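You operate a simulated robot arm through the tools that you are given. There is no shell and no other tool. Be economical: measure what you need, move in short steps, check, and stop when the job is done.

Carry out the task below with a simulated two-armed robot. There is one attempt and no reset: what you move stays moved.

TASK
Raise the leaf, lay the wire brush on it and light the bench.
Fine: the brush is in the bottom drawer, shut it again; lamp on and tipped right down.

Only the result counts: the job must be done as asked and must still hold three seconds after the hand-in. Knocking over, shifting, dropping, spilling or breaking anything else fails it.

THE ROBOT
Two 7-joint arms with two-finger parallel grippers on one trunk, on a base that drives. Base frame: it is fixed to the floor where the robot stands at the start and does not move with it; the origin is under the middle of the robot, x ahead of it, y to its left, z up. Units: mm, rad, N and s.
The left shoulder is at the start at [70, 134, 1301], the right one opposite. With the tool pointing down near the work surface each hand reaches from about 100 to 360 mm from the robot's upright axis, wherever it stands, measured 20 degrees to its own side. Places, roughly: bottom cupboard drawer [100, 700, 500]; folding leaf [500, 0, 700]; lamp stand [400, 600, 1000]; lamp switch [300, 600, 900]; red knob [200, 900, 1400]; reset lever [300, 800, 1400]; switch of the grey supply [100, 900, 900]; top of the folding leaf [500, 0, 700]; volt knob [100, 800, 900]; wire brush (27x3x5 cm) [100, 800, 500]; yellow lamp [300, 600, 1200]. Payload 1.57 kg a hand.
Tool frame (each hand has its own): the origin (TCP) lies between the finger pads and is the grasp point; the fingertips stand 30 mm ahead of it; z points along the fingers, y is the line along which they close. Largest opening 80 mm; finger width 17, thickness 12; the body of the gripper, 40 by 82 mm, starts 80 mm behind the TCP.
Orientation is that of the tool frame in the base frame, as a unit quaternion [x, y, z, w]. With the fingers straight down and closing along the base's y, the tool's x points along the base's -x, its y along +y and its z along -z.

THE INTERFACE
- The arms move only by the tool drive_tool. It takes "left_steps", "right_steps" or both (then of equal length, played together; a hand with none holds still); each is a list of rows, each a list of 7 numbers: the turn, a rotation vector about the tool's x, y, z in rad, then the shift along the tool's x, y, z in mm, then the opening, from 0 (shut) to 1 (fully open). In form: [[ax, ay, az, x, y, z, gripper], ...]. A call has 1 to 12 rows; each row shifts and turns the commanded pose from where the row before left it, along the tool's axes as they then stand. Each row takes 0.2 s and may step no farther than 50 mm and 0.15 rad from the row before; otherwise, or with a gripper value out of range, the whole call is refused. Where a pose cannot be reached the arm comes as near as it can. A force on the tool above 90 N (or 10 N above the force at the start of the call, whichever is more), or a blocked arm, ends the call early, and 0.2 s more pass. Each finger travels about 153 mm/s and halts on what it meets, pressing with about 34 N; the grip force reading is that of the motor and also rises with nothing between the fingers. The clock runs only during rows and for 0.2 s after the last one: add rows that do not move to give the fingers time. The reply holds the time, the measured pose of the TCP, the force on the tool along the base axes, the opening and the grip force, in the units named above and with some noise, with the torque about the TCP (base axes, N m) and any sound that the robot's microphone picked up.
- Cameras (640 x 400 px; columns grow to the right, rows downward): "scene" is now at [134.2, 32.1, 1523.4]; the picture's right is [0.43, -0.90, 0.00], its down [-0.65, -0.31, -0.69] and it looks along [0.62, 0.30, -0.72] (base axes); focal length 214 px, centre (320, 200). "left" rides on the left gripper at [72, 7, -122] in its tool frame; the picture's right is [-0.09, 1.00, 0.00], its down [-0.84, -0.08, -0.54] and it looks along [-0.54, -0.05, 0.84] (tool axes); focal length 238 px, centre (320, 200). "right" rides on the right gripper at [72, -7, -122] in its tool frame; the picture's right is [0.09, 1.00, 0.00], its down [-0.84, 0.08, -0.54] and it looks along [-0.54, 0.05, 0.84] (tool axes); focal length 238 px, centre (320, 200). There is no depth. A picture from a camera that has moved, and an enlarged one, comes with that camera's place and axes in the base frame and with its lens. The place of the scene camera against the robot may be out by one fixed shift of up to 18 mm in any direction.
- grab_frame(camera): a new picture of that camera. It takes no simulated time.
- move_column(by): slides the trunk up (or, below 0, down) by that many mm; the arms and the scene camera ride with it, the base frame stays. It gives what a move gives, with no picture.
- roll_base(legs): drives the robot by 1 to 6 legs, each [ahead, left, turn to the left] in mm, mm and rad, along the robot's own axes; the way and the turn of a leg run together, so that a leg with both is an arc; at most 1500 mm and 3.142 rad a leg. The arms and the cameras ride along, it lands a little off, and it stops where it bumps. It gives what a move gives.
- head_to(pan, tilt): turns the head with the scene camera to pan (to the left, within 1.501 rad either way) and tilt (down, from -0.506 to 1.204), counted from straight ahead of the robot. It gives what a move gives.
- close_up(camera, box): a new picture of the part [left, top, right, bottom] of that camera's present view, enlarged. It takes no simulated time.
- finish_job(): hands the job in; it is judged then, once.

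Go step by step. Nothing tells you exact positions but the pictures and the camera data: compare them with the known pose of the tool, close in by small moves and look again before you grip or let go. The budget is 120 turns and 108 pictures, counting those below and the enlarged ones. Unless the task says otherwise, let go and move clear before handing in.

The tools are called after "Emit:" by a JSON object that holds its "name" and its "arguments". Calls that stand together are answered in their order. drive_tool: Moves the arms, as the interface text tells. Its arguments: {"type":"object","properties":{"left_steps":{"type":"array","items":{"type":"array","items":{"type":"number"}}},"right_steps":{"type":"array","items":{"type":"array","items":{"type":"number"}}}},"required":[]} The other tools are called the same way: move_column (by) slides the trunk up or down; roll_base (legs) drives the base; head_to (pan, tilt) turns the head that bears the scene camera; grab_frame (camera) takes a picture; close_up (camera, box) takes an enlarged picture of a part of a camera's view; finish_job () hands the job in.

At the start:

```text
clock: 0.0
left_tcp_pos: [272.1, 348.7, 999.2]
left_ee_rot: [-0.001, 1.0, 0.0, 0.0]
left_ft_force: [0.1, -0.1, -0.8]
left_moment: [-0.01, -0.01, -0.03]
left_opening: 79.9
left_gripper_force: 0.0
right_tcp_pos: [328.9, 24.4, 1399.9]
right_ee_rot: [0.0, 1.0, 0.0, 0.0]
right_ft_force: [0.0, 0.8, 0.4]
right_moment: [0.0, -0.02, 0.03]
right_opening: 80.4
right_gripper_force: 0.2
trunk travel left (down, up): [-875.0, 65.0]
robot x, y, heading: [0.6, -1.0, 0.002]
head pan, tilt: [0.443, 0.806]
```

scene: 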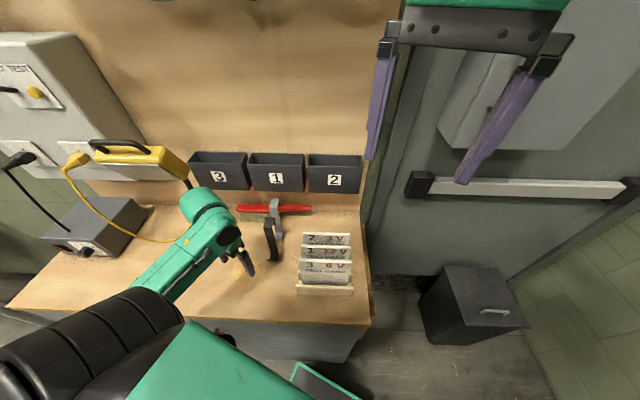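
right: 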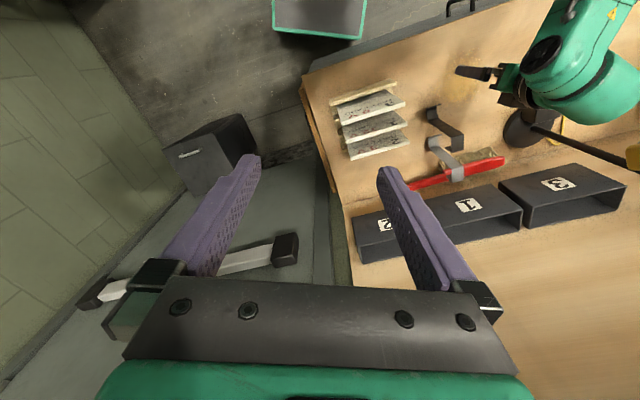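
left: 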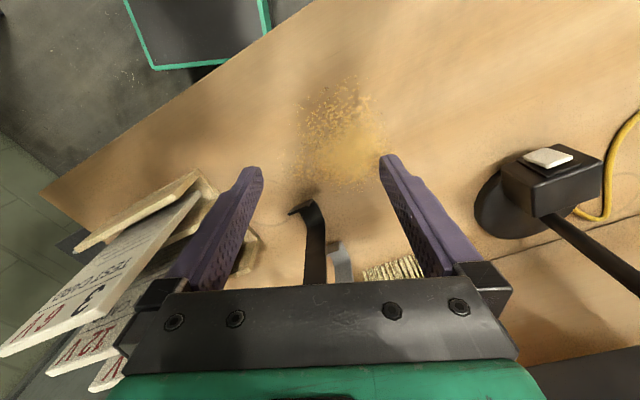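

I see a bench with a lamp, supply and bins; the leaf should hang from the bench's right end. I'll look around with the head before moving anything.

Emit:
{"name": "close_up", "arguments": {"camera": "scene", "box": [0, 100, 400, 400]}}

Emit:
{"name": "head_to", "arguments": {"pan": 1.2, "tilt": 0.9}}

Emit:
{"name": "grab_frame", "arguments": {"camera": "scene"}}

Emit:
{"name": "head_to", "arguments": {"pan": 0.1, "tilt": 1.15}}

Emit:
{"name": "grab_frame", "arguments": {"camera": "scene"}}

```text
1.33 times, centred on (200, 250) of scene
camera zoom: at [134.2, 32.1, 1523.4], right [0.43, -0.9, 0.0], down [-0.65, -0.31, -0.69], along [0.62, 0.3, -0.72], focal length 286 px, centre (480, 133)
```

zoom: 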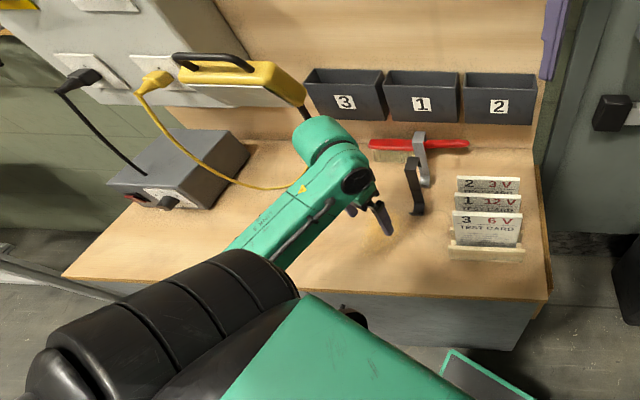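

```text
clock: 1.1
left_tcp_pos: [271.1, 346.2, 1000.2]
left_ee_rot: [0.0, 1.0, 0.0, 0.0]
left_ft_force: [0.3, 0.4, -0.3]
left_moment: [0.03, -0.01, 0.02]
left_opening: 80.4
left_gripper_force: 0.1
right_tcp_pos: [329.8, 23.1, 1399.9]
right_ee_rot: [0.0, 1.0, 0.0, -0.001]
right_ft_force: [-0.5, 0.5, -0.7]
right_moment: [-0.01, -0.03, -0.04]
right_opening: 80.0
right_gripper_force: 0.0
trunk travel left (down, up): [-875.0, 65.0]
robot x, y, heading: [0.7, -1.1, 0.001]
head pan, tilt: [1.201, 0.901]
```

```text
103 pictures are left
camera scene: at [89.0, 67.9, 1516.1], right [0.93, -0.36, 0.0], down [-0.28, -0.73, -0.62], along [0.23, 0.58, -0.78], focal length 214 px, centre (320, 200)
```

scene: 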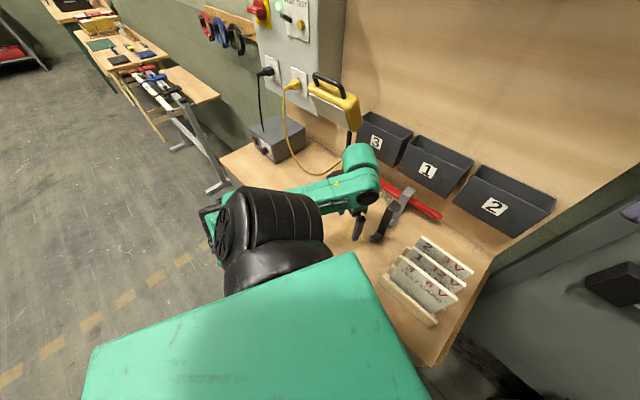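

```text
clock: 2.4
left_tcp_pos: [270.8, 348.2, 1000.1]
left_ee_rot: [0.0, 1.0, -0.001, 0.001]
left_ft_force: [1.1, -0.2, -0.9]
left_moment: [-0.02, 0.0, 0.0]
left_opening: 79.9
left_gripper_force: 0.0
right_tcp_pos: [328.7, 23.3, 1400.5]
right_ee_rot: [0.0, 1.0, 0.0, 0.001]
right_ft_force: [0.4, -0.1, 0.1]
right_moment: [-0.02, 0.0, 0.0]
right_opening: 80.1
right_gripper_force: 0.1
trunk travel left (down, up): [-875.0, 65.0]
robot x, y, heading: [0.2, 2.9, -0.001]
head pan, tilt: [0.099, 1.15]
```

```text
102 pictures are left
camera scene: at [120.9, 3.6, 1499.2], right [0.1, -0.99, 0.0], down [-0.91, -0.09, -0.41], along [0.41, 0.04, -0.91], focal length 214 px, centre (320, 200)
```

scene: 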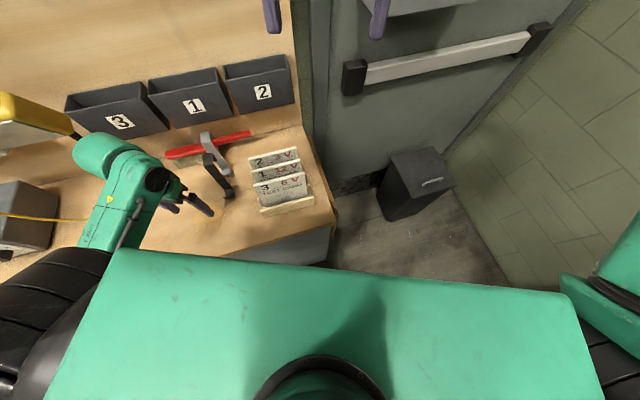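

The bench front runs roughly from (-77, 956) to (339, -25), and the leaf hangs at its right end. I'll back off square to the bench to see the drawers and the leaf.

Emit:
{"name": "roll_base", "arguments": {"legs": [[-550, -230, 0], [0, 0, 0.4]]}}

Emit:
{"name": "head_to", "arguments": {"pan": 0.3, "tilt": 0.75}}

Emit:
{"name": "grab_frame", "arguments": {"camera": "scene"}}

```text
clock: 7.0
left_tcp_pos: [-435.1, 193.8, 999.7]
left_ee_rot: [-0.2, 0.98, 0.001, 0.0]
left_ft_force: [-0.4, -0.5, -1.0]
left_moment: [-0.01, 0.0, -0.03]
left_opening: 80.0
left_gripper_force: 0.0
right_tcp_pos: [-253.4, -81.2, 1400.8]
right_ee_rot: [-0.2, 0.98, 0.0, 0.0]
right_ft_force: [-1.0, -1.0, -0.1]
right_moment: [-0.02, 0.0, -0.01]
right_opening: 80.1
right_gripper_force: 0.1
trunk travel left (down, up): [-875.0, 65.0]
robot x, y, heading: [-546.3, -229.5, 0.396]
head pan, tilt: [0.099, 1.15]
```

```text
clock: 7.9
left_tcp_pos: [-434.2, 194.0, 999.9]
left_ee_rot: [-0.201, 0.98, 0.0, -0.001]
left_ft_force: [-0.4, 0.0, 0.3]
left_moment: [0.01, -0.01, 0.04]
left_opening: 80.3
left_gripper_force: 0.0
right_tcp_pos: [-255.5, -81.8, 1400.4]
right_ee_rot: [-0.2, 0.98, -0.001, 0.0]
right_ft_force: [0.1, -0.3, 0.7]
right_moment: [0.0, 0.03, -0.01]
right_opening: 80.2
right_gripper_force: 0.1
trunk travel left (down, up): [-875.0, 65.0]
robot x, y, heading: [-546.4, -227.4, 0.403]
head pan, tilt: [0.3, 0.75]
```

```text
101 pictures are left
camera scene: at [-427.7, -160.6, 1528.0], right [0.65, -0.76, 0.0], down [-0.52, -0.44, -0.73], along [0.56, 0.47, -0.68], focal length 214 px, centre (320, 200)
```

scene: 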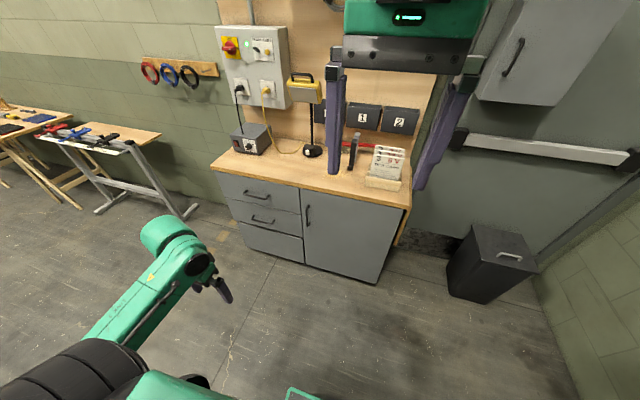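

Now the whole bench is in view: three drawers at left, a door, and the leaf edge at the right end. I'll zoom in on them.

Emit:
{"name": "close_up", "arguments": {"camera": "scene", "box": [200, 150, 420, 290]}}

Emit:
{"name": "close_up", "arguments": {"camera": "scene", "box": [210, 60, 350, 165]}}

```text
2.86 times, centred on (310, 220) of scene
camera zoom: at [-427.7, -160.6, 1528.0], right [0.65, -0.76, 0.0], down [-0.52, -0.44, -0.73], along [0.56, 0.47, -0.68], focal length 613 px, centre (349, 143)
```

zoom: 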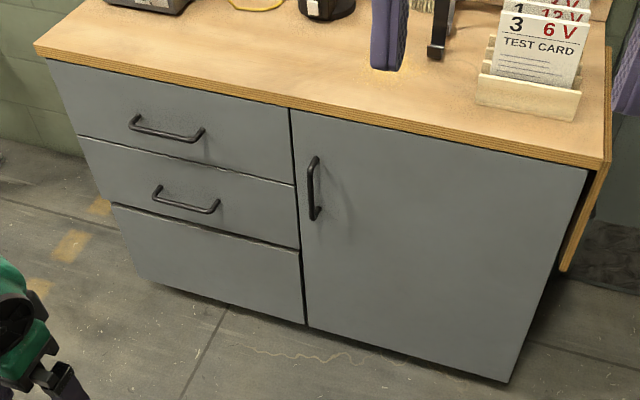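

```text
3.81 times, centred on (280, 112) of scene
camera zoom: at [-427.7, -160.6, 1528.0], right [0.65, -0.76, 0.0], down [-0.52, -0.44, -0.73], along [0.56, 0.47, -0.68], focal length 817 px, centre (472, 533)
```

zoom: 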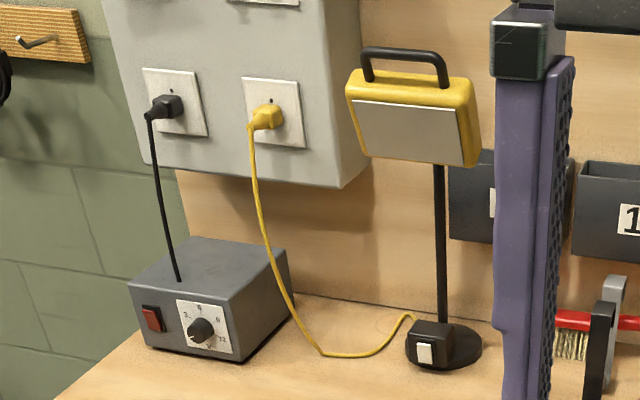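

The bottom drawer has no handle, only a gap at the top, and the leaf hangs at the right end to about z 575. I'll drive round to the right of the bench to look at the leaf.

Emit:
{"name": "roll_base", "arguments": {"legs": [[0, -620, 0], [450, 0, 0]]}}

Emit:
{"name": "head_to", "arguments": {"pan": 0.6, "tilt": 0.85}}

Emit:
{"name": "grab_frame", "arguments": {"camera": "scene"}}

```text
clock: 11.2
left_tcp_pos: [-245.4, -184.7, 1000.3]
left_ee_rot: [-0.294, 0.95, 0.107, 0.016]
left_ft_force: [4.5, -0.6, 1.8]
left_moment: [0.07, 0.5, 0.1]
left_opening: 80.1
left_gripper_force: 0.1
right_tcp_pos: [-109.0, -526.7, 1375.7]
right_ee_rot: [-0.342, 0.937, -0.059, -0.047]
right_ft_force: [8.4, -3.0, -2.5]
right_moment: [0.31, 0.93, -0.03]
right_opening: 79.9
right_gripper_force: 0.0
trunk travel left (down, up): [-875.0, 65.0]
robot x, y, heading: [-322.7, -725.6, 0.418]
head pan, tilt: [0.3, 0.75]
stopped in leg 1: the robot was blocked; the commanded pose is now the measured one
```

```text
clock: 12.1
left_tcp_pos: [-251.6, -182.8, 999.9]
left_ee_rot: [-0.298, 0.947, 0.117, 0.019]
left_ft_force: [0.2, -0.2, 0.2]
left_moment: [-0.03, -0.02, 0.01]
left_opening: 80.0
left_gripper_force: 0.0
right_tcp_pos: [-114.0, -526.4, 1376.1]
right_ee_rot: [-0.358, 0.93, -0.06, -0.052]
right_ft_force: [-0.1, 0.4, 0.4]
right_moment: [0.01, 0.02, -0.04]
right_opening: 80.0
right_gripper_force: 0.2
trunk travel left (down, up): [-875.0, 65.0]
robot x, y, heading: [-325.1, -725.1, 0.433]
head pan, tilt: [0.6, 0.85]
```

```text
98 pictures are left
camera scene: at [-322.2, -472.1, 1519.4], right [0.85, -0.51, 0.11], down [-0.34, -0.72, -0.61], along [0.39, 0.48, -0.79], focal length 214 px, centre (320, 200)
```

scene: 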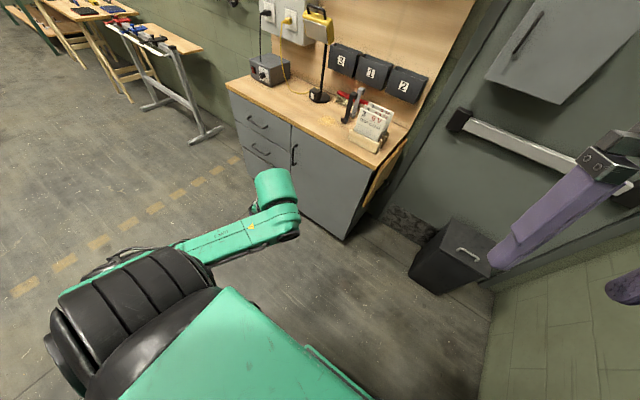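

Something on my right blocked the robot. I'll look that way before moving on.

Emit:
{"name": "head_to", "arguments": {"pan": -1.2, "tilt": 0.7}}

Emit:
{"name": "grab_frame", "arguments": {"camera": "scene"}}

```text
clock: 13.8
left_tcp_pos: [-250.4, -183.0, 1000.2]
left_ee_rot: [-0.296, 0.948, 0.116, 0.017]
left_ft_force: [0.3, -0.3, -0.1]
left_moment: [0.03, -0.01, 0.02]
left_opening: 80.2
left_gripper_force: 0.1
right_tcp_pos: [-112.6, -526.5, 1375.1]
right_ee_rot: [-0.357, 0.931, -0.06, -0.052]
right_ft_force: [0.8, 0.5, -0.4]
right_moment: [0.01, 0.0, 0.01]
right_opening: 80.0
right_gripper_force: 0.1
trunk travel left (down, up): [-875.0, 65.0]
robot x, y, heading: [-322.8, -723.5, 0.429]
head pan, tilt: [-1.201, 0.7]
```

```text
97 pictures are left
camera scene: at [-301.6, -595.1, 1547.1], right [-0.7, -0.72, 0.04], down [-0.41, 0.36, -0.84], along [0.59, -0.6, -0.54], focal length 214 px, centre (320, 200)
```

scene: 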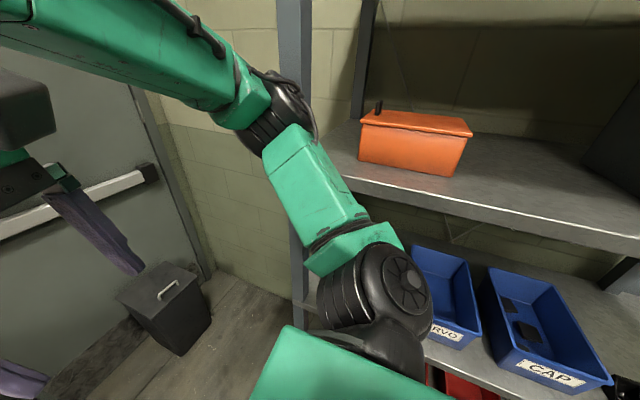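

A shelf rack stands along the right wall and my right side touched it. I'll back away to the left.

Emit:
{"name": "roll_base", "arguments": {"legs": [[0, 180, 0]]}}

Emit:
{"name": "grab_frame", "arguments": {"camera": "scene"}}

```text
clock: 14.6
left_tcp_pos: [-246.9, -77.8, 1048.3]
left_ee_rot: [-0.423, 0.866, 0.221, 0.151]
left_ft_force: [-1.1, 1.6, 1.4]
left_moment: [-0.11, -0.12, -0.08]
left_opening: 80.4
left_gripper_force: 0.0
right_tcp_pos: [-150.8, -521.5, 1343.1]
right_ee_rot: [-0.557, 0.818, -0.044, -0.133]
right_ft_force: [-2.9, 1.1, -0.1]
right_moment: [-0.07, -0.18, 0.04]
right_opening: 80.1
right_gripper_force: 0.1
trunk travel left (down, up): [-875.0, 65.0]
robot x, y, heading: [-301.7, -702.5, 0.507]
head pan, tilt: [-1.201, 0.7]
stopped in leg 1: the robot was blocked; the commanded pose is now the measured one
```

```text
96 pictures are left
camera scene: at [-319.2, -512.6, 1549.3], right [-0.64, -0.77, 0.05], down [-0.42, 0.29, -0.86], along [0.64, -0.57, -0.51], focal length 214 px, centre (320, 200)
```

scene: 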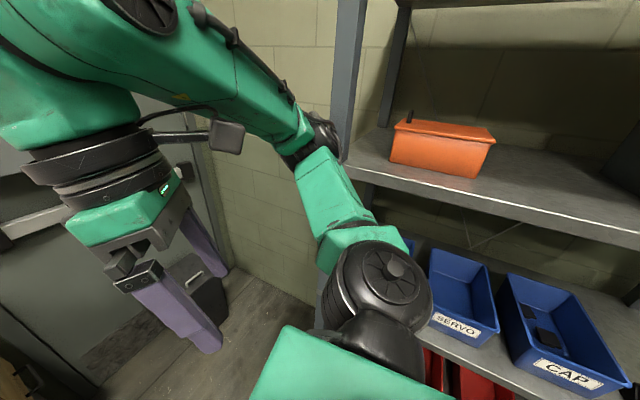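

The body now leans left, so something low on the right may be holding the base. I'll look down on that side.

Emit:
{"name": "head_to", "arguments": {"pan": -1.5, "tilt": 1.2}}

Emit:
{"name": "grab_frame", "arguments": {"camera": "scene"}}

Emit:
{"name": "grab_frame", "arguments": {"camera": "left"}}

Emit:
{"name": "grab_frame", "arguments": {"camera": "right"}}

```text
clock: 15.5
left_tcp_pos: [-215.9, -94.5, 1049.0]
left_ee_rot: [-0.423, 0.867, 0.23, 0.132]
left_ft_force: [0.0, 0.5, -0.1]
left_moment: [-0.01, 0.01, 0.02]
left_opening: 80.0
left_gripper_force: 0.2
right_tcp_pos: [-100.8, -536.6, 1335.5]
right_ee_rot: [-0.563, 0.815, -0.029, -0.135]
right_ft_force: [-0.2, -0.6, 0.5]
right_moment: [0.02, 0.02, -0.01]
right_opening: 80.3
right_gripper_force: 0.1
trunk travel left (down, up): [-875.0, 65.0]
robot x, y, heading: [-291.5, -696.4, 0.53]
head pan, tilt: [-1.499, 1.201]
```

```text
95 pictures are left
camera scene: at [-295.7, -534.3, 1508.6], right [-0.83, -0.56, 0.02], down [-0.5, 0.71, -0.49], along [0.26, -0.41, -0.87], focal length 214 px, centre (320, 200)
```

scene: 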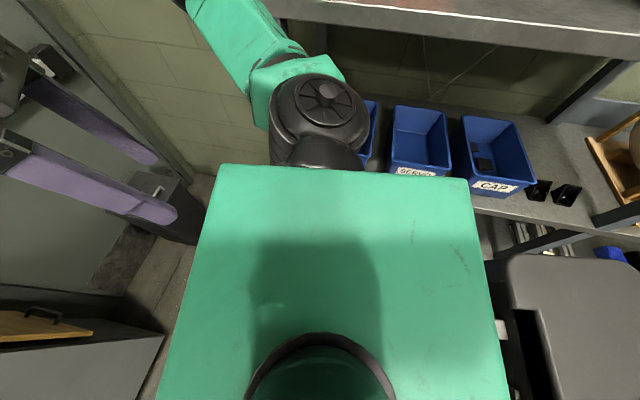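

```text
94 pictures are left
camera left: at [-266.6, -200.4, 1125.5], right [-0.73, 0.6, 0.33], down [0.55, 0.24, 0.8], along [0.4, 0.76, -0.51], focal length 238 px, centre (320, 200)
```

left: 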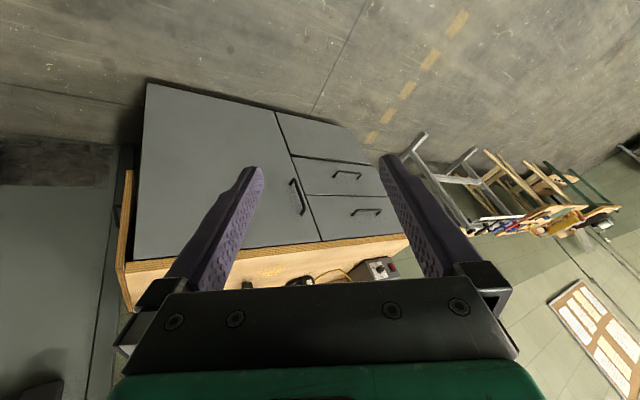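

```text
93 pictures are left
camera right: at [-95.5, -578.6, 1470.6], right [-0.95, 0.28, 0.13], down [0.31, 0.9, 0.32], along [-0.03, 0.34, -0.94], focal length 238 px, centre (320, 200)
```

right: 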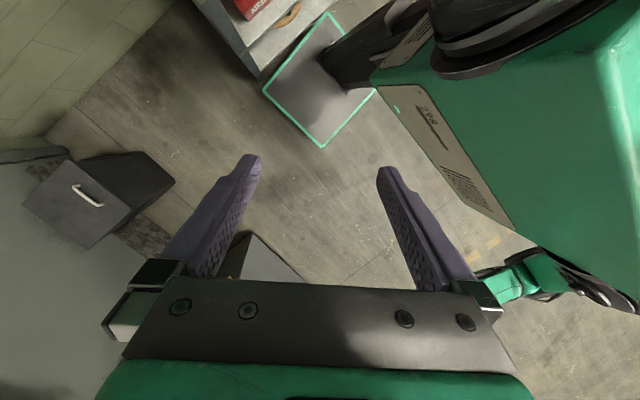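

The base's right corner is against the shelf foot and the body leans left. I'll try a small move left and ahead and watch the tilt.

Emit:
{"name": "roll_base", "arguments": {"legs": [[40, 60, 0]]}}

Emit:
{"name": "grab_frame", "arguments": {"camera": "right"}}

```text
clock: 16.2
left_tcp_pos: [-99.6, -142.0, 1118.6]
left_ee_rot: [-0.545, 0.75, 0.23, 0.295]
left_ft_force: [-0.5, 1.7, 0.7]
left_moment: [-0.18, -0.03, -0.15]
left_opening: 80.1
left_gripper_force: 0.1
right_tcp_pos: [-0.7, -618.4, 1275.1]
right_ee_rot: [-0.69, 0.706, 0.035, -0.156]
right_ft_force: [0.5, 2.3, 2.0]
right_moment: [-0.27, 0.02, 0.1]
right_opening: 79.9
right_gripper_force: 0.1
trunk travel left (down, up): [-875.0, 65.0]
robot x, y, heading: [-253.0, -639.7, 0.66]
head pan, tilt: [-1.499, 1.201]
stopped in leg 1: the robot was blocked; the commanded pose is now the measured one
```

```text
92 pictures are left
camera right: at [38.5, -668.8, 1402.2], right [-0.96, -0.05, 0.28], down [0.07, 0.92, 0.39], along [-0.28, 0.39, -0.88], focal length 238 px, centre (320, 200)
```

right: 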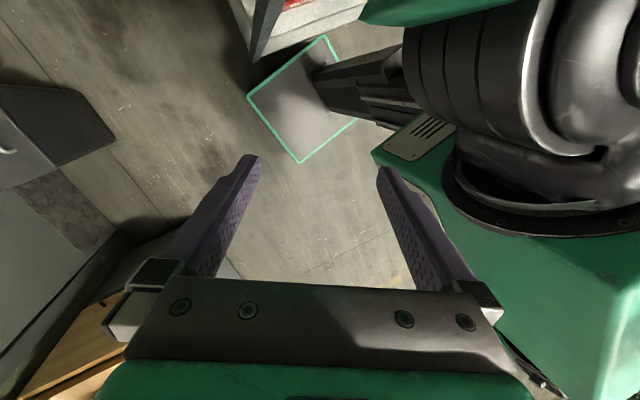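

The readings disagree on which way I lean. I'll centre the head for a clean view.

Emit:
{"name": "head_to", "arguments": {"pan": 0.0, "tilt": 0.6}}

Emit:
{"name": "grab_frame", "arguments": {"camera": "scene"}}

```text
clock: 17.8
left_tcp_pos: [-108.1, -141.0, 1083.1]
left_ee_rot: [-0.508, 0.792, 0.282, 0.19]
left_ft_force: [0.2, 0.0, -0.1]
left_moment: [0.0, 0.02, -0.03]
left_opening: 80.1
left_gripper_force: 0.0
right_tcp_pos: [16.2, -633.7, 1282.5]
right_ee_rot: [-0.653, 0.741, 0.031, -0.156]
right_ft_force: [0.5, 0.3, -0.4]
right_moment: [-0.02, -0.01, -0.01]
right_opening: 80.0
right_gripper_force: 0.0
trunk travel left (down, up): [-875.0, 65.0]
robot x, y, heading: [-269.2, -649.9, 0.608]
head pan, tilt: [0.0, 0.6]
```

```text
91 pictures are left
camera scene: at [-103.1, -519.9, 1534.7], right [0.57, -0.82, 0.02], down [-0.49, -0.35, -0.8], along [0.66, 0.45, -0.6], focal length 214 px, centre (320, 200)
```

scene: 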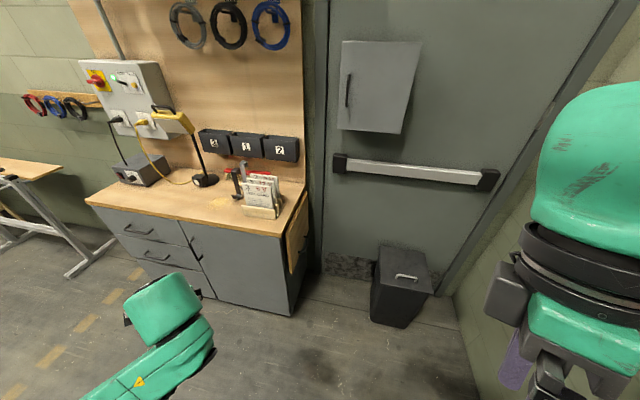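

The body is nearly upright again and only the arms got displaced. I'll move further left and back, away from the rack.

Emit:
{"name": "roll_base", "arguments": {"legs": [[-40, 120, 0]]}}

Emit:
{"name": "grab_frame", "arguments": {"camera": "scene"}}

```text
clock: 18.6
left_tcp_pos: [-134.5, -136.0, 1081.3]
left_ee_rot: [-0.527, 0.776, 0.298, 0.178]
left_ft_force: [0.2, -0.2, 0.1]
left_moment: [-0.01, 0.02, 0.03]
left_opening: 79.9
left_gripper_force: 0.1
right_tcp_pos: [-1.4, -641.0, 1285.9]
right_ee_rot: [-0.662, 0.735, 0.028, -0.145]
right_ft_force: [-0.1, 0.8, -0.2]
right_moment: [0.02, 0.01, -0.01]
right_opening: 79.9
right_gripper_force: 0.0
trunk travel left (down, up): [-875.0, 65.0]
robot x, y, heading: [-264.4, -650.1, 0.625]
head pan, tilt: [0.0, 0.6]
stopped in leg 1: the robot was blocked; the commanded pose is now the measured one
```

```text
90 pictures are left
camera scene: at [-107.5, -522.3, 1536.4], right [0.59, -0.81, 0.01], down [-0.48, -0.36, -0.8], along [0.66, 0.47, -0.59], focal length 214 px, centre (320, 200)
```

scene: 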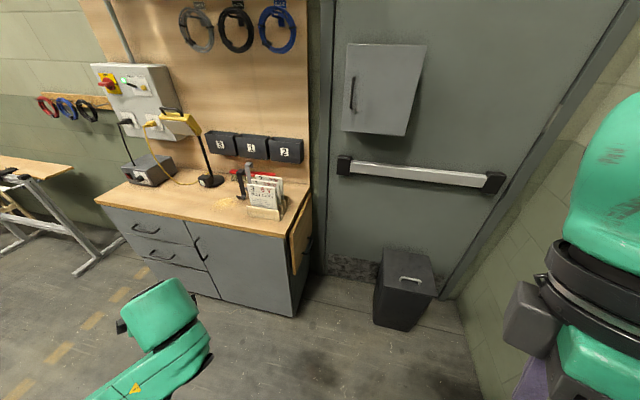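

Still blocked, so the right arm may be hooked on the rack's post. I'll look right at mid tilt.

Emit:
{"name": "head_to", "arguments": {"pan": -1.45, "tilt": 0.45}}

Emit:
{"name": "grab_frame", "arguments": {"camera": "scene"}}

```text
clock: 20.1
left_tcp_pos: [-132.5, -135.2, 1079.5]
left_ee_rot: [-0.527, 0.776, 0.3, 0.175]
left_ft_force: [0.2, -1.0, 0.3]
left_moment: [0.02, 0.02, 0.0]
left_opening: 80.0
left_gripper_force: 0.0
right_tcp_pos: [-0.7, -642.3, 1285.6]
right_ee_rot: [-0.659, 0.738, 0.029, -0.145]
right_ft_force: [0.8, 1.0, 0.5]
right_moment: [0.04, -0.04, 0.01]
right_opening: 79.9
right_gripper_force: 0.2
trunk travel left (down, up): [-875.0, 65.0]
robot x, y, heading: [-263.1, -647.1, 0.624]
head pan, tilt: [-1.45, 0.45]
```

```text
89 pictures are left
camera scene: at [-115.0, -639.7, 1553.6], right [-0.74, -0.68, 0.04], down [-0.32, 0.29, -0.9], along [0.6, -0.68, -0.43], focal length 214 px, centre (320, 200)
```

scene: 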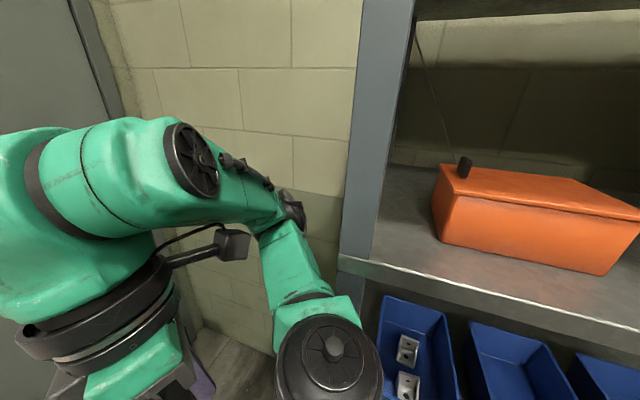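

The elbow sits just past the rack's front post, so backing up catches it. I'll go forward-left, away from the rack.

Emit:
{"name": "roll_base", "arguments": {"legs": [[82, 83, 0]]}}

Emit:
{"name": "grab_frame", "arguments": {"camera": "scene"}}

```text
clock: 20.9
left_tcp_pos: [-149.8, -135.0, 1081.9]
left_ee_rot: [-0.537, 0.767, 0.304, 0.178]
left_ft_force: [-0.3, 0.6, 0.6]
left_moment: [0.02, 0.01, 0.0]
left_opening: 80.0
left_gripper_force: 0.1
right_tcp_pos: [-6.6, -641.2, 1285.0]
right_ee_rot: [-0.671, 0.729, 0.029, -0.134]
right_ft_force: [-0.7, -0.4, -0.5]
right_moment: [-0.04, 0.0, 0.0]
right_opening: 80.0
right_gripper_force: 0.1
trunk travel left (down, up): [-875.0, 65.0]
robot x, y, heading: [-258.9, -640.2, 0.648]
head pan, tilt: [-1.45, 0.45]
stopped in leg 1: the robot was blocked; the commanded pose is now the measured one
```

```text
88 pictures are left
camera scene: at [-122.2, -645.1, 1552.2], right [-0.72, -0.69, 0.03], down [-0.31, 0.29, -0.9], along [0.62, -0.66, -0.43], focal length 214 px, centre (320, 200)
```

scene: 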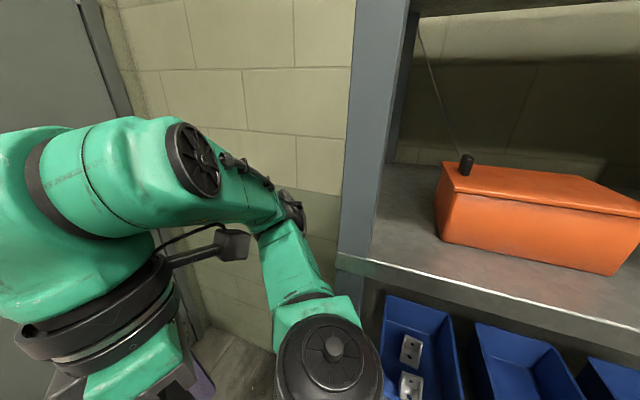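

It barely moved. I'll look to the left for an obstruction there.

Emit:
{"name": "head_to", "arguments": {"pan": 1.5, "tilt": 1.0}}

Emit:
{"name": "grab_frame", "arguments": {"camera": "scene"}}

Emit:
{"name": "grab_frame", "arguments": {"camera": "right"}}

```text
clock: 23.4
left_tcp_pos: [-145.9, -133.9, 1083.0]
left_ee_rot: [-0.536, 0.767, 0.305, 0.178]
left_ft_force: [0.5, -0.2, -0.7]
left_moment: [-0.01, 0.02, 0.02]
left_opening: 79.8
left_gripper_force: 0.0
right_tcp_pos: [-6.1, -643.0, 1286.4]
right_ee_rot: [-0.668, 0.731, 0.029, -0.137]
right_ft_force: [0.0, 0.2, 0.4]
right_moment: [0.0, 0.02, 0.0]
right_opening: 79.9
right_gripper_force: 0.1
trunk travel left (down, up): [-875.0, 65.0]
robot x, y, heading: [-258.9, -639.9, 0.644]
head pan, tilt: [1.499, 1.0]
```

```text
87 pictures are left
camera scene: at [-223.4, -520.7, 1506.3], right [0.84, 0.54, -0.03], down [0.45, -0.72, -0.53], along [-0.31, 0.43, -0.85], focal length 214 px, centre (320, 200)
```

scene: 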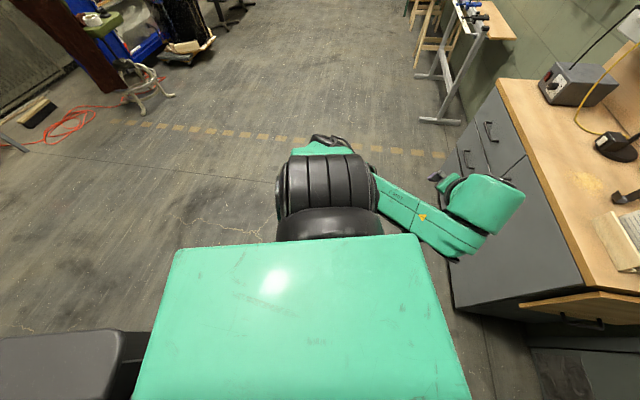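

```text
86 pictures are left
camera right: at [24.4, -695.1, 1413.8], right [-0.97, 0.01, 0.24], down [0.11, 0.91, 0.4], along [-0.21, 0.42, -0.88], focal length 238 px, centre (320, 200)
```

right: 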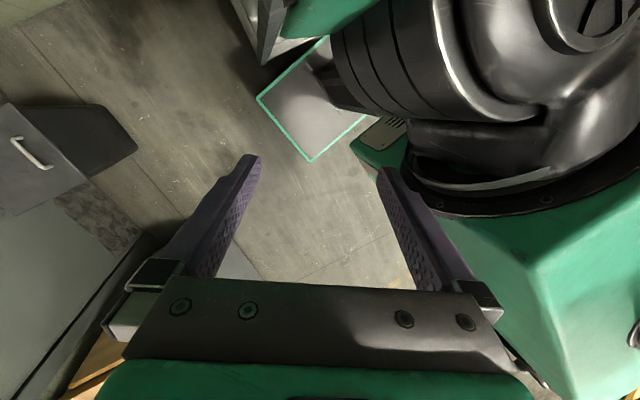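

The floor is clear, so the right elbow against the post is my best guess. I'll reach the right hand forward to pull the elbow in.

Emit:
{"name": "drive_tool", "arguments": {"right_steps": [[0, 0, 0, -16, -18, -7, 1], [0, 0, 0, -16, -18, -7, 1], [0, 0, 0, -16, -18, -7, 1], [0, 0, 0, -16, -18, -7, 1], [0, 0, 0, -16, -18, -7, 1], [0, 0, 0, -16, -18, -7, 1]]}}

Emit:
{"name": "head_to", "arguments": {"pan": -1.2, "tilt": 0.5}}

Emit:
{"name": "grab_frame", "arguments": {"camera": "scene"}}

```text
clock: 25.1
left_tcp_pos: [-153.9, -140.4, 1086.5]
left_ee_rot: [-0.536, 0.766, 0.304, 0.181]
left_ft_force: [0.0, -0.3, -0.2]
left_moment: [-0.01, 0.0, 0.0]
left_opening: 79.9
left_gripper_force: 0.1
right_tcp_pos: [107.2, -558.7, 1289.4]
right_ee_rot: [-0.67, 0.73, 0.028, -0.134]
right_ft_force: [-0.1, -0.6, 0.4]
right_moment: [-0.02, 0.04, -0.01]
right_opening: 79.9
right_gripper_force: 0.0
trunk travel left (down, up): [-875.0, 65.0]
robot x, y, heading: [-256.3, -638.9, 0.643]
head pan, tilt: [1.499, 1.0]
stopped in row 6 (right hand): the arm was blocked; the commanded pose is now the measured one
```

```text
clock: 27.4
left_tcp_pos: [-152.0, -140.2, 1085.6]
left_ee_rot: [-0.536, 0.766, 0.305, 0.18]
left_ft_force: [-0.1, 0.7, 0.0]
left_moment: [0.01, -0.03, -0.04]
left_opening: 80.2
left_gripper_force: 0.0
right_tcp_pos: [108.1, -559.8, 1290.2]
right_ee_rot: [-0.668, 0.731, 0.028, -0.134]
right_ft_force: [-0.2, -1.1, 0.7]
right_moment: [-0.04, 0.01, -0.01]
right_opening: 80.0
right_gripper_force: 0.1
trunk travel left (down, up): [-875.0, 65.0]
robot x, y, heading: [-256.4, -638.5, 0.643]
head pan, tilt: [-1.201, 0.499]
```

```text
85 pictures are left
camera scene: at [-117.0, -634.3, 1549.1], right [-0.53, -0.85, 0.02], down [-0.41, 0.24, -0.88], along [0.74, -0.47, -0.48], focal length 214 px, centre (320, 200)
```

scene: 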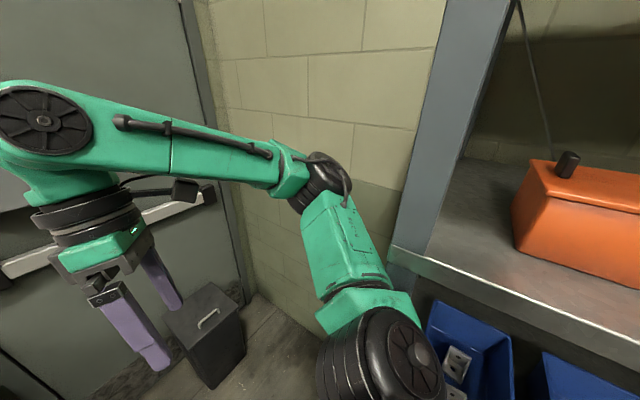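

The arm now looks clear of the post. Trying to drive away again.

Emit:
{"name": "roll_base", "arguments": {"legs": [[60, 120, 0]]}}

Emit:
{"name": "grab_frame", "arguments": {"camera": "scene"}}

```text
clock: 28.1
left_tcp_pos: [-155.4, -140.7, 1087.6]
left_ee_rot: [-0.536, 0.765, 0.306, 0.182]
left_ft_force: [-0.1, -0.3, 0.0]
left_moment: [0.0, -0.02, 0.0]
left_opening: 80.1
left_gripper_force: 0.2
right_tcp_pos: [105.6, -558.7, 1289.0]
right_ee_rot: [-0.671, 0.729, 0.027, -0.134]
right_ft_force: [0.2, -0.1, -0.4]
right_moment: [-0.01, 0.0, 0.0]
right_opening: 79.8
right_gripper_force: 0.0
trunk travel left (down, up): [-875.0, 65.0]
robot x, y, heading: [-257.1, -640.6, 0.648]
head pan, tilt: [-1.201, 0.499]
stopped in leg 1: the robot was blocked; the commanded pose is now the measured one
```

```text
84 pictures are left
camera scene: at [-118.4, -635.8, 1549.2], right [-0.53, -0.85, 0.02], down [-0.41, 0.24, -0.88], along [0.74, -0.47, -0.48], focal length 214 px, centre (320, 200)
```

scene: 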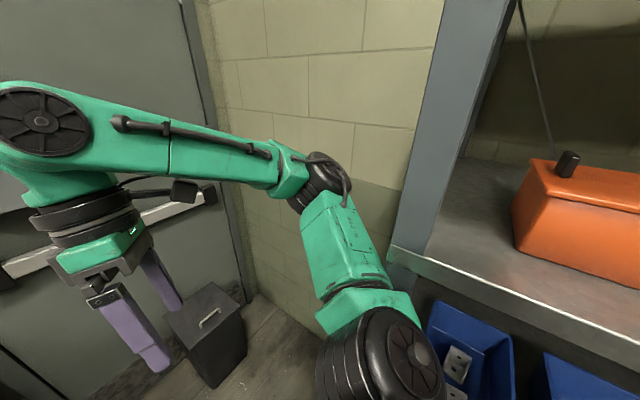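

The rotation has swung my rear-right corner into the rack. I'll turn back to the right while easing left.

Emit:
{"name": "roll_base", "arguments": {"legs": [[0, 0, -0.2]]}}

Emit:
{"name": "roll_base", "arguments": {"legs": [[0, 60, 0]]}}

Emit:
{"name": "head_to", "arguments": {"pan": -1.5, "tilt": 0.9}}

Emit:
{"name": "grab_frame", "arguments": {"camera": "scene"}}

```text
clock: 29.1
left_tcp_pos: [-110.9, -135.2, 1079.9]
left_ee_rot: [-0.513, 0.784, 0.295, 0.188]
left_ft_force: [0.5, 1.0, 0.1]
left_moment: [-0.04, 0.0, 0.02]
left_opening: 80.0
left_gripper_force: 0.1
right_tcp_pos: [122.1, -567.6, 1288.7]
right_ee_rot: [-0.646, 0.75, 0.027, -0.137]
right_ft_force: [0.0, 0.7, 0.8]
right_moment: [-0.02, -0.02, -0.01]
right_opening: 80.2
right_gripper_force: 0.0
trunk travel left (down, up): [-875.0, 65.0]
robot x, y, heading: [-244.2, -640.9, 0.581]
head pan, tilt: [-1.201, 0.499]
stopped in leg 1: the robot was blocked; the commanded pose is now the measured one
```

```text
clock: 30.0
left_tcp_pos: [-147.6, -112.6, 1092.3]
left_ee_rot: [-0.507, 0.783, 0.301, 0.198]
left_ft_force: [0.8, -0.4, 0.4]
left_moment: [-0.01, 0.02, 0.03]
left_opening: 80.0
left_gripper_force: 0.0
right_tcp_pos: [79.9, -551.3, 1291.8]
right_ee_rot: [-0.644, 0.754, 0.036, -0.126]
right_ft_force: [1.1, 0.6, -0.6]
right_moment: [-0.04, 0.03, 0.02]
right_opening: 80.0
right_gripper_force: 0.0
trunk travel left (down, up): [-875.0, 65.0]
robot x, y, heading: [-282.7, -588.9, 0.57]
head pan, tilt: [-1.201, 0.499]
```

```text
clock: 30.9
left_tcp_pos: [-147.4, -112.2, 1093.3]
left_ee_rot: [-0.508, 0.782, 0.303, 0.199]
left_ft_force: [-0.2, -0.8, -0.4]
left_moment: [0.02, -0.03, 0.0]
left_opening: 80.3
left_gripper_force: 0.1
right_tcp_pos: [80.0, -550.6, 1292.7]
right_ee_rot: [-0.643, 0.755, 0.036, -0.126]
right_ft_force: [-0.1, 0.0, -0.4]
right_moment: [0.06, 0.01, 0.02]
right_opening: 79.9
right_gripper_force: 0.1
trunk travel left (down, up): [-875.0, 65.0]
robot x, y, heading: [-285.8, -588.2, 0.569]
head pan, tilt: [-1.499, 0.901]
```

```text
83 pictures are left
camera scene: at [-178.9, -620.0, 1516.0], right [-0.8, -0.6, 0.01], down [-0.47, 0.62, -0.62], along [0.37, -0.5, -0.78], focal length 214 px, centre (320, 200)
```

scene: 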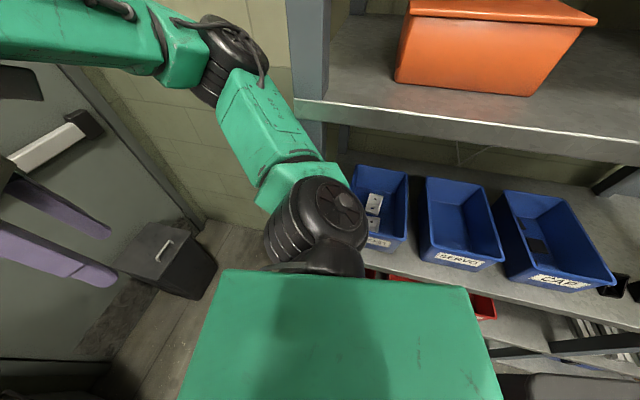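

I'm free of the rack and its items look in place. Moving further away and squaring up to the bench.

Emit:
{"name": "roll_base", "arguments": {"legs": [[25, 140, 0], [0, 0, -0.18]]}}

Emit:
{"name": "head_to", "arguments": {"pan": 0.5, "tilt": 0.8}}

Emit:
{"name": "grab_frame", "arguments": {"camera": "scene"}}

```text
clock: 33.0
left_tcp_pos: [-123.1, -13.4, 1095.1]
left_ee_rot: [-0.434, 0.825, 0.282, 0.227]
left_ft_force: [0.5, -0.1, 0.6]
left_moment: [0.0, 0.02, -0.01]
left_opening: 80.0
left_gripper_force: 0.0
right_tcp_pos: [21.2, -488.2, 1292.5]
right_ee_rot: [-0.572, 0.81, 0.046, -0.119]
right_ft_force: [-0.6, -0.3, 0.1]
right_moment: [-0.03, -0.03, 0.0]
right_opening: 80.1
right_gripper_force: 0.1
trunk travel left (down, up): [-875.0, 65.0]
robot x, y, heading: [-341.6, -456.9, 0.391]
head pan, tilt: [-1.499, 0.901]
```

```text
clock: 34.9
left_tcp_pos: [-123.5, -16.1, 1095.1]
left_ee_rot: [-0.434, 0.825, 0.283, 0.226]
left_ft_force: [0.1, 0.4, 0.1]
left_moment: [0.01, -0.05, 0.0]
left_opening: 80.1
left_gripper_force: 0.0
right_tcp_pos: [20.6, -488.7, 1294.0]
right_ee_rot: [-0.571, 0.811, 0.047, -0.121]
right_ft_force: [-0.6, 0.0, -0.4]
right_moment: [0.02, -0.02, -0.01]
right_opening: 80.0
right_gripper_force: 0.0
trunk travel left (down, up): [-875.0, 65.0]
robot x, y, heading: [-340.2, -456.8, 0.387]
head pan, tilt: [0.499, 0.799]
```

```text
82 pictures are left
camera scene: at [-230.0, -377.6, 1524.0], right [0.77, -0.63, 0.0], down [-0.45, -0.56, -0.7], along [0.44, 0.54, -0.72], focal length 214 px, centre (320, 200)
```

scene: 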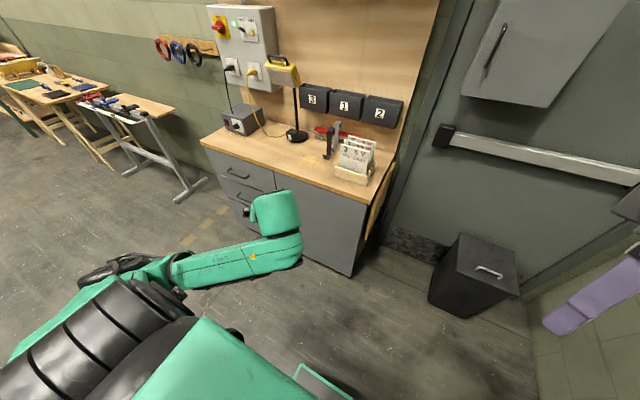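

Clear and level, standing at about u 294 along the bench. I'll advance towards the leaf and look down at it.

Emit:
{"name": "roll_base", "arguments": {"legs": [[250, 0, 0], [0, -150, 0]]}}

Emit:
{"name": "head_to", "arguments": {"pan": 0.5, "tilt": 0.8}}

Emit:
{"name": "grab_frame", "arguments": {"camera": "scene"}}

Emit:
{"name": "close_up", "arguments": {"camera": "scene", "box": [200, 100, 400, 300]}}

```text
clock: 37.7
left_tcp_pos: [163.1, -57.8, 1094.8]
left_ee_rot: [-0.433, 0.825, 0.282, 0.228]
left_ft_force: [-1.1, 1.7, -0.4]
left_moment: [-0.02, 0.0, -0.04]
left_opening: 80.0
left_gripper_force: 0.0
right_tcp_pos: [304.8, -532.0, 1293.4]
right_ee_rot: [-0.571, 0.811, 0.046, -0.12]
right_ft_force: [0.1, 0.1, -0.1]
right_moment: [-0.01, -0.02, 0.01]
right_opening: 79.8
right_gripper_force: 0.0
trunk travel left (down, up): [-875.0, 65.0]
robot x, y, heading: [-53.4, -505.4, 0.385]
head pan, tilt: [0.499, 0.799]
```

```text
clock: 38.3
left_tcp_pos: [164.7, -58.3, 1095.2]
left_ee_rot: [-0.432, 0.826, 0.281, 0.227]
left_ft_force: [0.4, 0.0, -0.6]
left_moment: [-0.03, -0.01, -0.03]
left_opening: 79.7
left_gripper_force: 0.0
right_tcp_pos: [307.1, -532.6, 1293.6]
right_ee_rot: [-0.572, 0.81, 0.047, -0.12]
right_ft_force: [0.9, 0.4, -0.2]
right_moment: [0.01, -0.02, -0.01]
right_opening: 79.9
right_gripper_force: 0.0
trunk travel left (down, up): [-875.0, 65.0]
robot x, y, heading: [-53.6, -501.0, 0.382]
head pan, tilt: [0.499, 0.799]
```

```text
81 pictures are left
camera scene: at [56.2, -420.4, 1524.0], right [0.77, -0.63, 0.0], down [-0.45, -0.56, -0.7], along [0.44, 0.54, -0.72], focal length 214 px, centre (320, 200)
```

scene: 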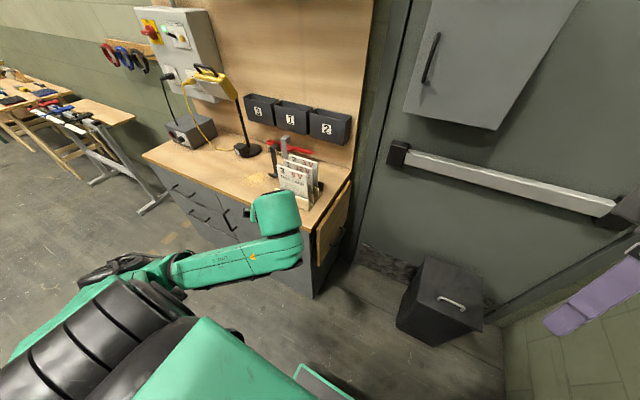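

```text
2.00 times, centred on (300, 200) of scene
camera zoom: at [56.2, -420.4, 1524.0], right [0.77, -0.63, 0.0], down [-0.45, -0.56, -0.7], along [0.44, 0.54, -0.72], focal length 429 px, centre (360, 200)
```

zoom: 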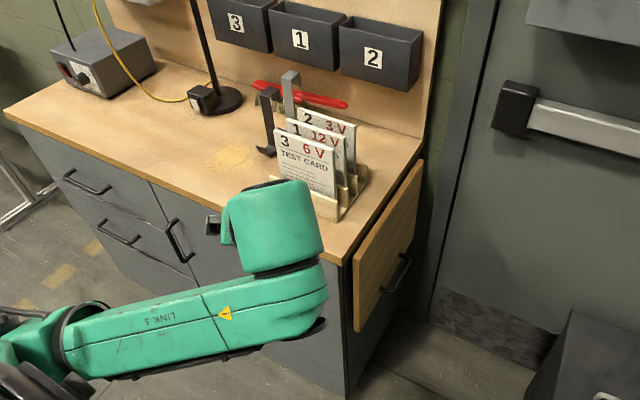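

The leaf hangs at u≈170, n≈315–645, from z≈850 down to 570, with a black bar handle low on its outer face. I'll lift and tuck the left arm before driving closer.

Emit:
{"name": "drive_tool", "arguments": {"left_steps": [[0, 0, 0, -23, 10, -28, 1], [0, 0, 0, -23, 10, -28, 1], [0, 0, 0, -23, 10, -28, 1], [0, 0, 0, -23, 10, -28, 1], [0, 0, 0, 18, 15, -9, 1], [0, 0, 0, 18, 15, -9, 1], [0, 0, 0, 18, 15, -9, 1], [0, 0, 0, 18, 15, -9, 1]]}}

Emit:
{"name": "roll_base", "arguments": {"legs": [[300, -90, 0], [0, 0, 0.55]]}}

Emit:
{"name": "head_to", "arguments": {"pan": 0.3, "tilt": 0.85}}

Emit:
{"name": "grab_frame", "arguments": {"camera": "scene"}}

```text
clock: 40.1
left_tcp_pos: [188.0, -19.5, 1191.9]
left_ee_rot: [-0.433, 0.825, 0.282, 0.227]
left_ft_force: [0.7, -0.6, -0.4]
left_moment: [0.0, -0.03, -0.02]
left_opening: 79.9
left_gripper_force: 0.1
left hand out of reach, approached as far as the arm can: row 1, 2, 3, 4, 5, 6, 7, 8
right_tcp_pos: [306.7, -535.0, 1293.3]
right_ee_rot: [-0.571, 0.811, 0.047, -0.12]
right_ft_force: [-0.1, -0.1, -0.1]
right_moment: [-0.01, -0.02, 0.0]
right_opening: 79.8
right_gripper_force: 0.2
trunk travel left (down, up): [-875.0, 65.0]
robot x, y, heading: [-52.9, -502.2, 0.384]
head pan, tilt: [0.499, 0.799]
```

```text
clock: 43.7
left_tcp_pos: [216.8, 64.5, 1191.8]
left_ee_rot: [-0.641, 0.677, 0.333, 0.142]
left_ft_force: [0.4, -0.9, 0.6]
left_moment: [0.01, 0.0, -0.03]
left_opening: 80.3
left_gripper_force: 0.1
right_tcp_pos: [582.9, -311.9, 1293.0]
right_ee_rot: [0.769, -0.626, -0.013, 0.129]
right_ft_force: [0.6, -0.6, -0.3]
right_moment: [0.0, 0.02, 0.0]
right_opening: 79.9
right_gripper_force: 0.2
trunk travel left (down, up): [-875.0, 65.0]
robot x, y, heading: [259.6, -471.9, 0.933]
head pan, tilt: [0.499, 0.799]
```

```text
clock: 44.5
left_tcp_pos: [214.7, 63.1, 1193.6]
left_ee_rot: [-0.64, 0.677, 0.334, 0.141]
left_ft_force: [-0.4, -0.5, 0.6]
left_moment: [0.03, 0.02, 0.03]
left_opening: 79.9
left_gripper_force: 0.1
right_tcp_pos: [583.0, -311.5, 1293.8]
right_ee_rot: [0.769, -0.626, -0.013, 0.128]
right_ft_force: [-0.1, 0.6, 0.2]
right_moment: [0.01, 0.0, -0.03]
right_opening: 80.2
right_gripper_force: 0.1
trunk travel left (down, up): [-875.0, 65.0]
robot x, y, heading: [262.0, -471.6, 0.933]
head pan, tilt: [0.3, 0.85]
```

```text
79 pictures are left
camera scene: at [328.1, -359.2, 1520.0], right [0.94, -0.33, 0.0], down [-0.25, -0.71, -0.66], along [0.22, 0.62, -0.75], focal length 214 px, centre (320, 200)
```

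scene: 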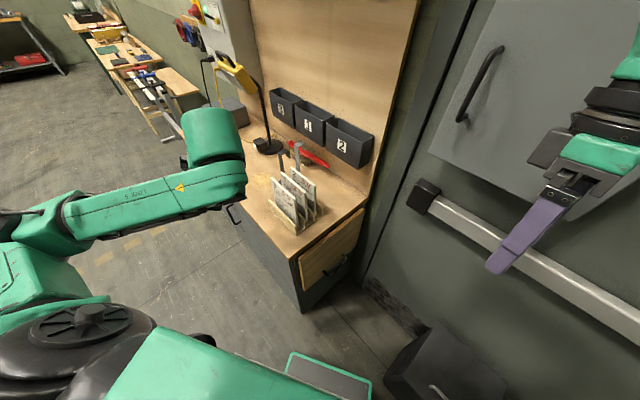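

I have a good vantage of the leaf now; zooming in on the handle.

Emit:
{"name": "close_up", "arguments": {"camera": "scene", "box": [260, 180, 400, 320]}}

```text
2.86 times, centred on (330, 250) of scene
camera zoom: at [328.1, -359.2, 1520.0], right [0.94, -0.33, 0.0], down [-0.25, -0.71, -0.66], along [0.22, 0.62, -0.75], focal length 613 px, centre (291, 57)
```

zoom: 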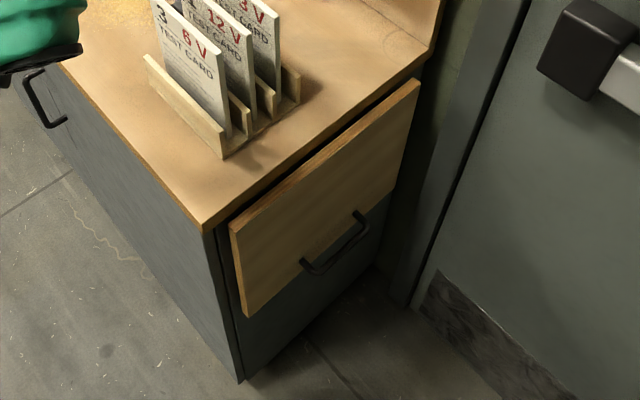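

The handle bar's centre is near (542, 12, 568), running along the leaf's width. I'll tuck the left arm and pitch the right tool to horizontal, pointing at the leaf.

Emit:
{"name": "drive_tool", "arguments": {"left_steps": [[0, 0, 0, 25.4, -12, -26, 1], [0, 0, 0, 25.4, -12, -26, 1], [0, 0, 0, 25.4, -12, -26, 1], [0, 0, 0, 25.4, -12, -26, 1], [0, 0, 0, 25.4, -12, -26, 1], [0, 0, 0, 25.4, -12, -26, 1], [0.05, 0.113, 0, 0, 0, 0, 1], [0.05, 0.113, 0, 0, 0, 0, 1], [0.05, 0.113, 0, 0, 0, 0, 1], [0.05, 0.113, 0, 0, 0, 0, 1], [0.05, 0.113, 0, 0, 0, 0, 1], [0.05, 0.113, 0, 0, 0, 0, 1]], "right_steps": [[0, -0.131, 0, 0, 0, 0, 1], [0, -0.131, 0, 0, 0, 0, 1], [0, -0.131, 0, 0, 0, 0, 1], [0, -0.131, 0, 0, 0, 0, 1], [0, -0.131, 0, 0, 0, 0, 1], [0, -0.131, 0, 0, 0, 0, 1], [0, -0.131, 0, 0, 0, 0, 1], [0, -0.131, 0, 0, 0, 0, 1], [0, -0.131, 0, 0, 0, 0, 1], [0, -0.131, 0, 0, 0, 0, 1], [0, -0.131, 0, 0, 0, 0, 1], [0, -0.131, 0, 0, 0, 0, 1]]}}

Emit:
{"name": "grab_frame", "arguments": {"camera": "scene"}}

```text
clock: 47.1
left_tcp_pos: [318.7, -14.5, 1186.5]
left_ee_rot: [-0.686, 0.727, 0.0, 0.002]
left_ft_force: [-0.4, -0.1, 0.1]
left_moment: [-0.03, 0.01, 0.01]
left_opening: 80.1
left_gripper_force: 0.1
left hand out of reach, approached as far as the arm can: row 1, 2, 3, 4, 5, 6
right_tcp_pos: [651.7, -306.6, 1325.1]
right_ee_rot: [-0.534, 0.532, 0.554, 0.353]
right_ft_force: [0.2, 0.7, 0.2]
right_moment: [0.03, 0.02, -0.01]
right_opening: 79.9
right_gripper_force: 0.0
right hand out of reach, approached as far as the arm can: row 7, 8, 9, 10, 11, 12
trunk travel left (down, up): [-875.0, 65.0]
robot x, y, heading: [262.3, -468.1, 0.936]
head pan, tilt: [0.3, 0.85]
```

```text
77 pictures are left
camera scene: at [329.6, -358.7, 1519.9], right [0.94, -0.33, 0.0], down [-0.25, -0.71, -0.66], along [0.22, 0.62, -0.75], focal length 214 px, centre (320, 200)
```

scene: 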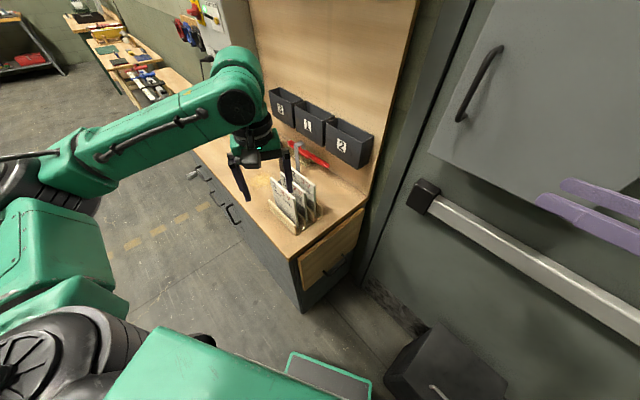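

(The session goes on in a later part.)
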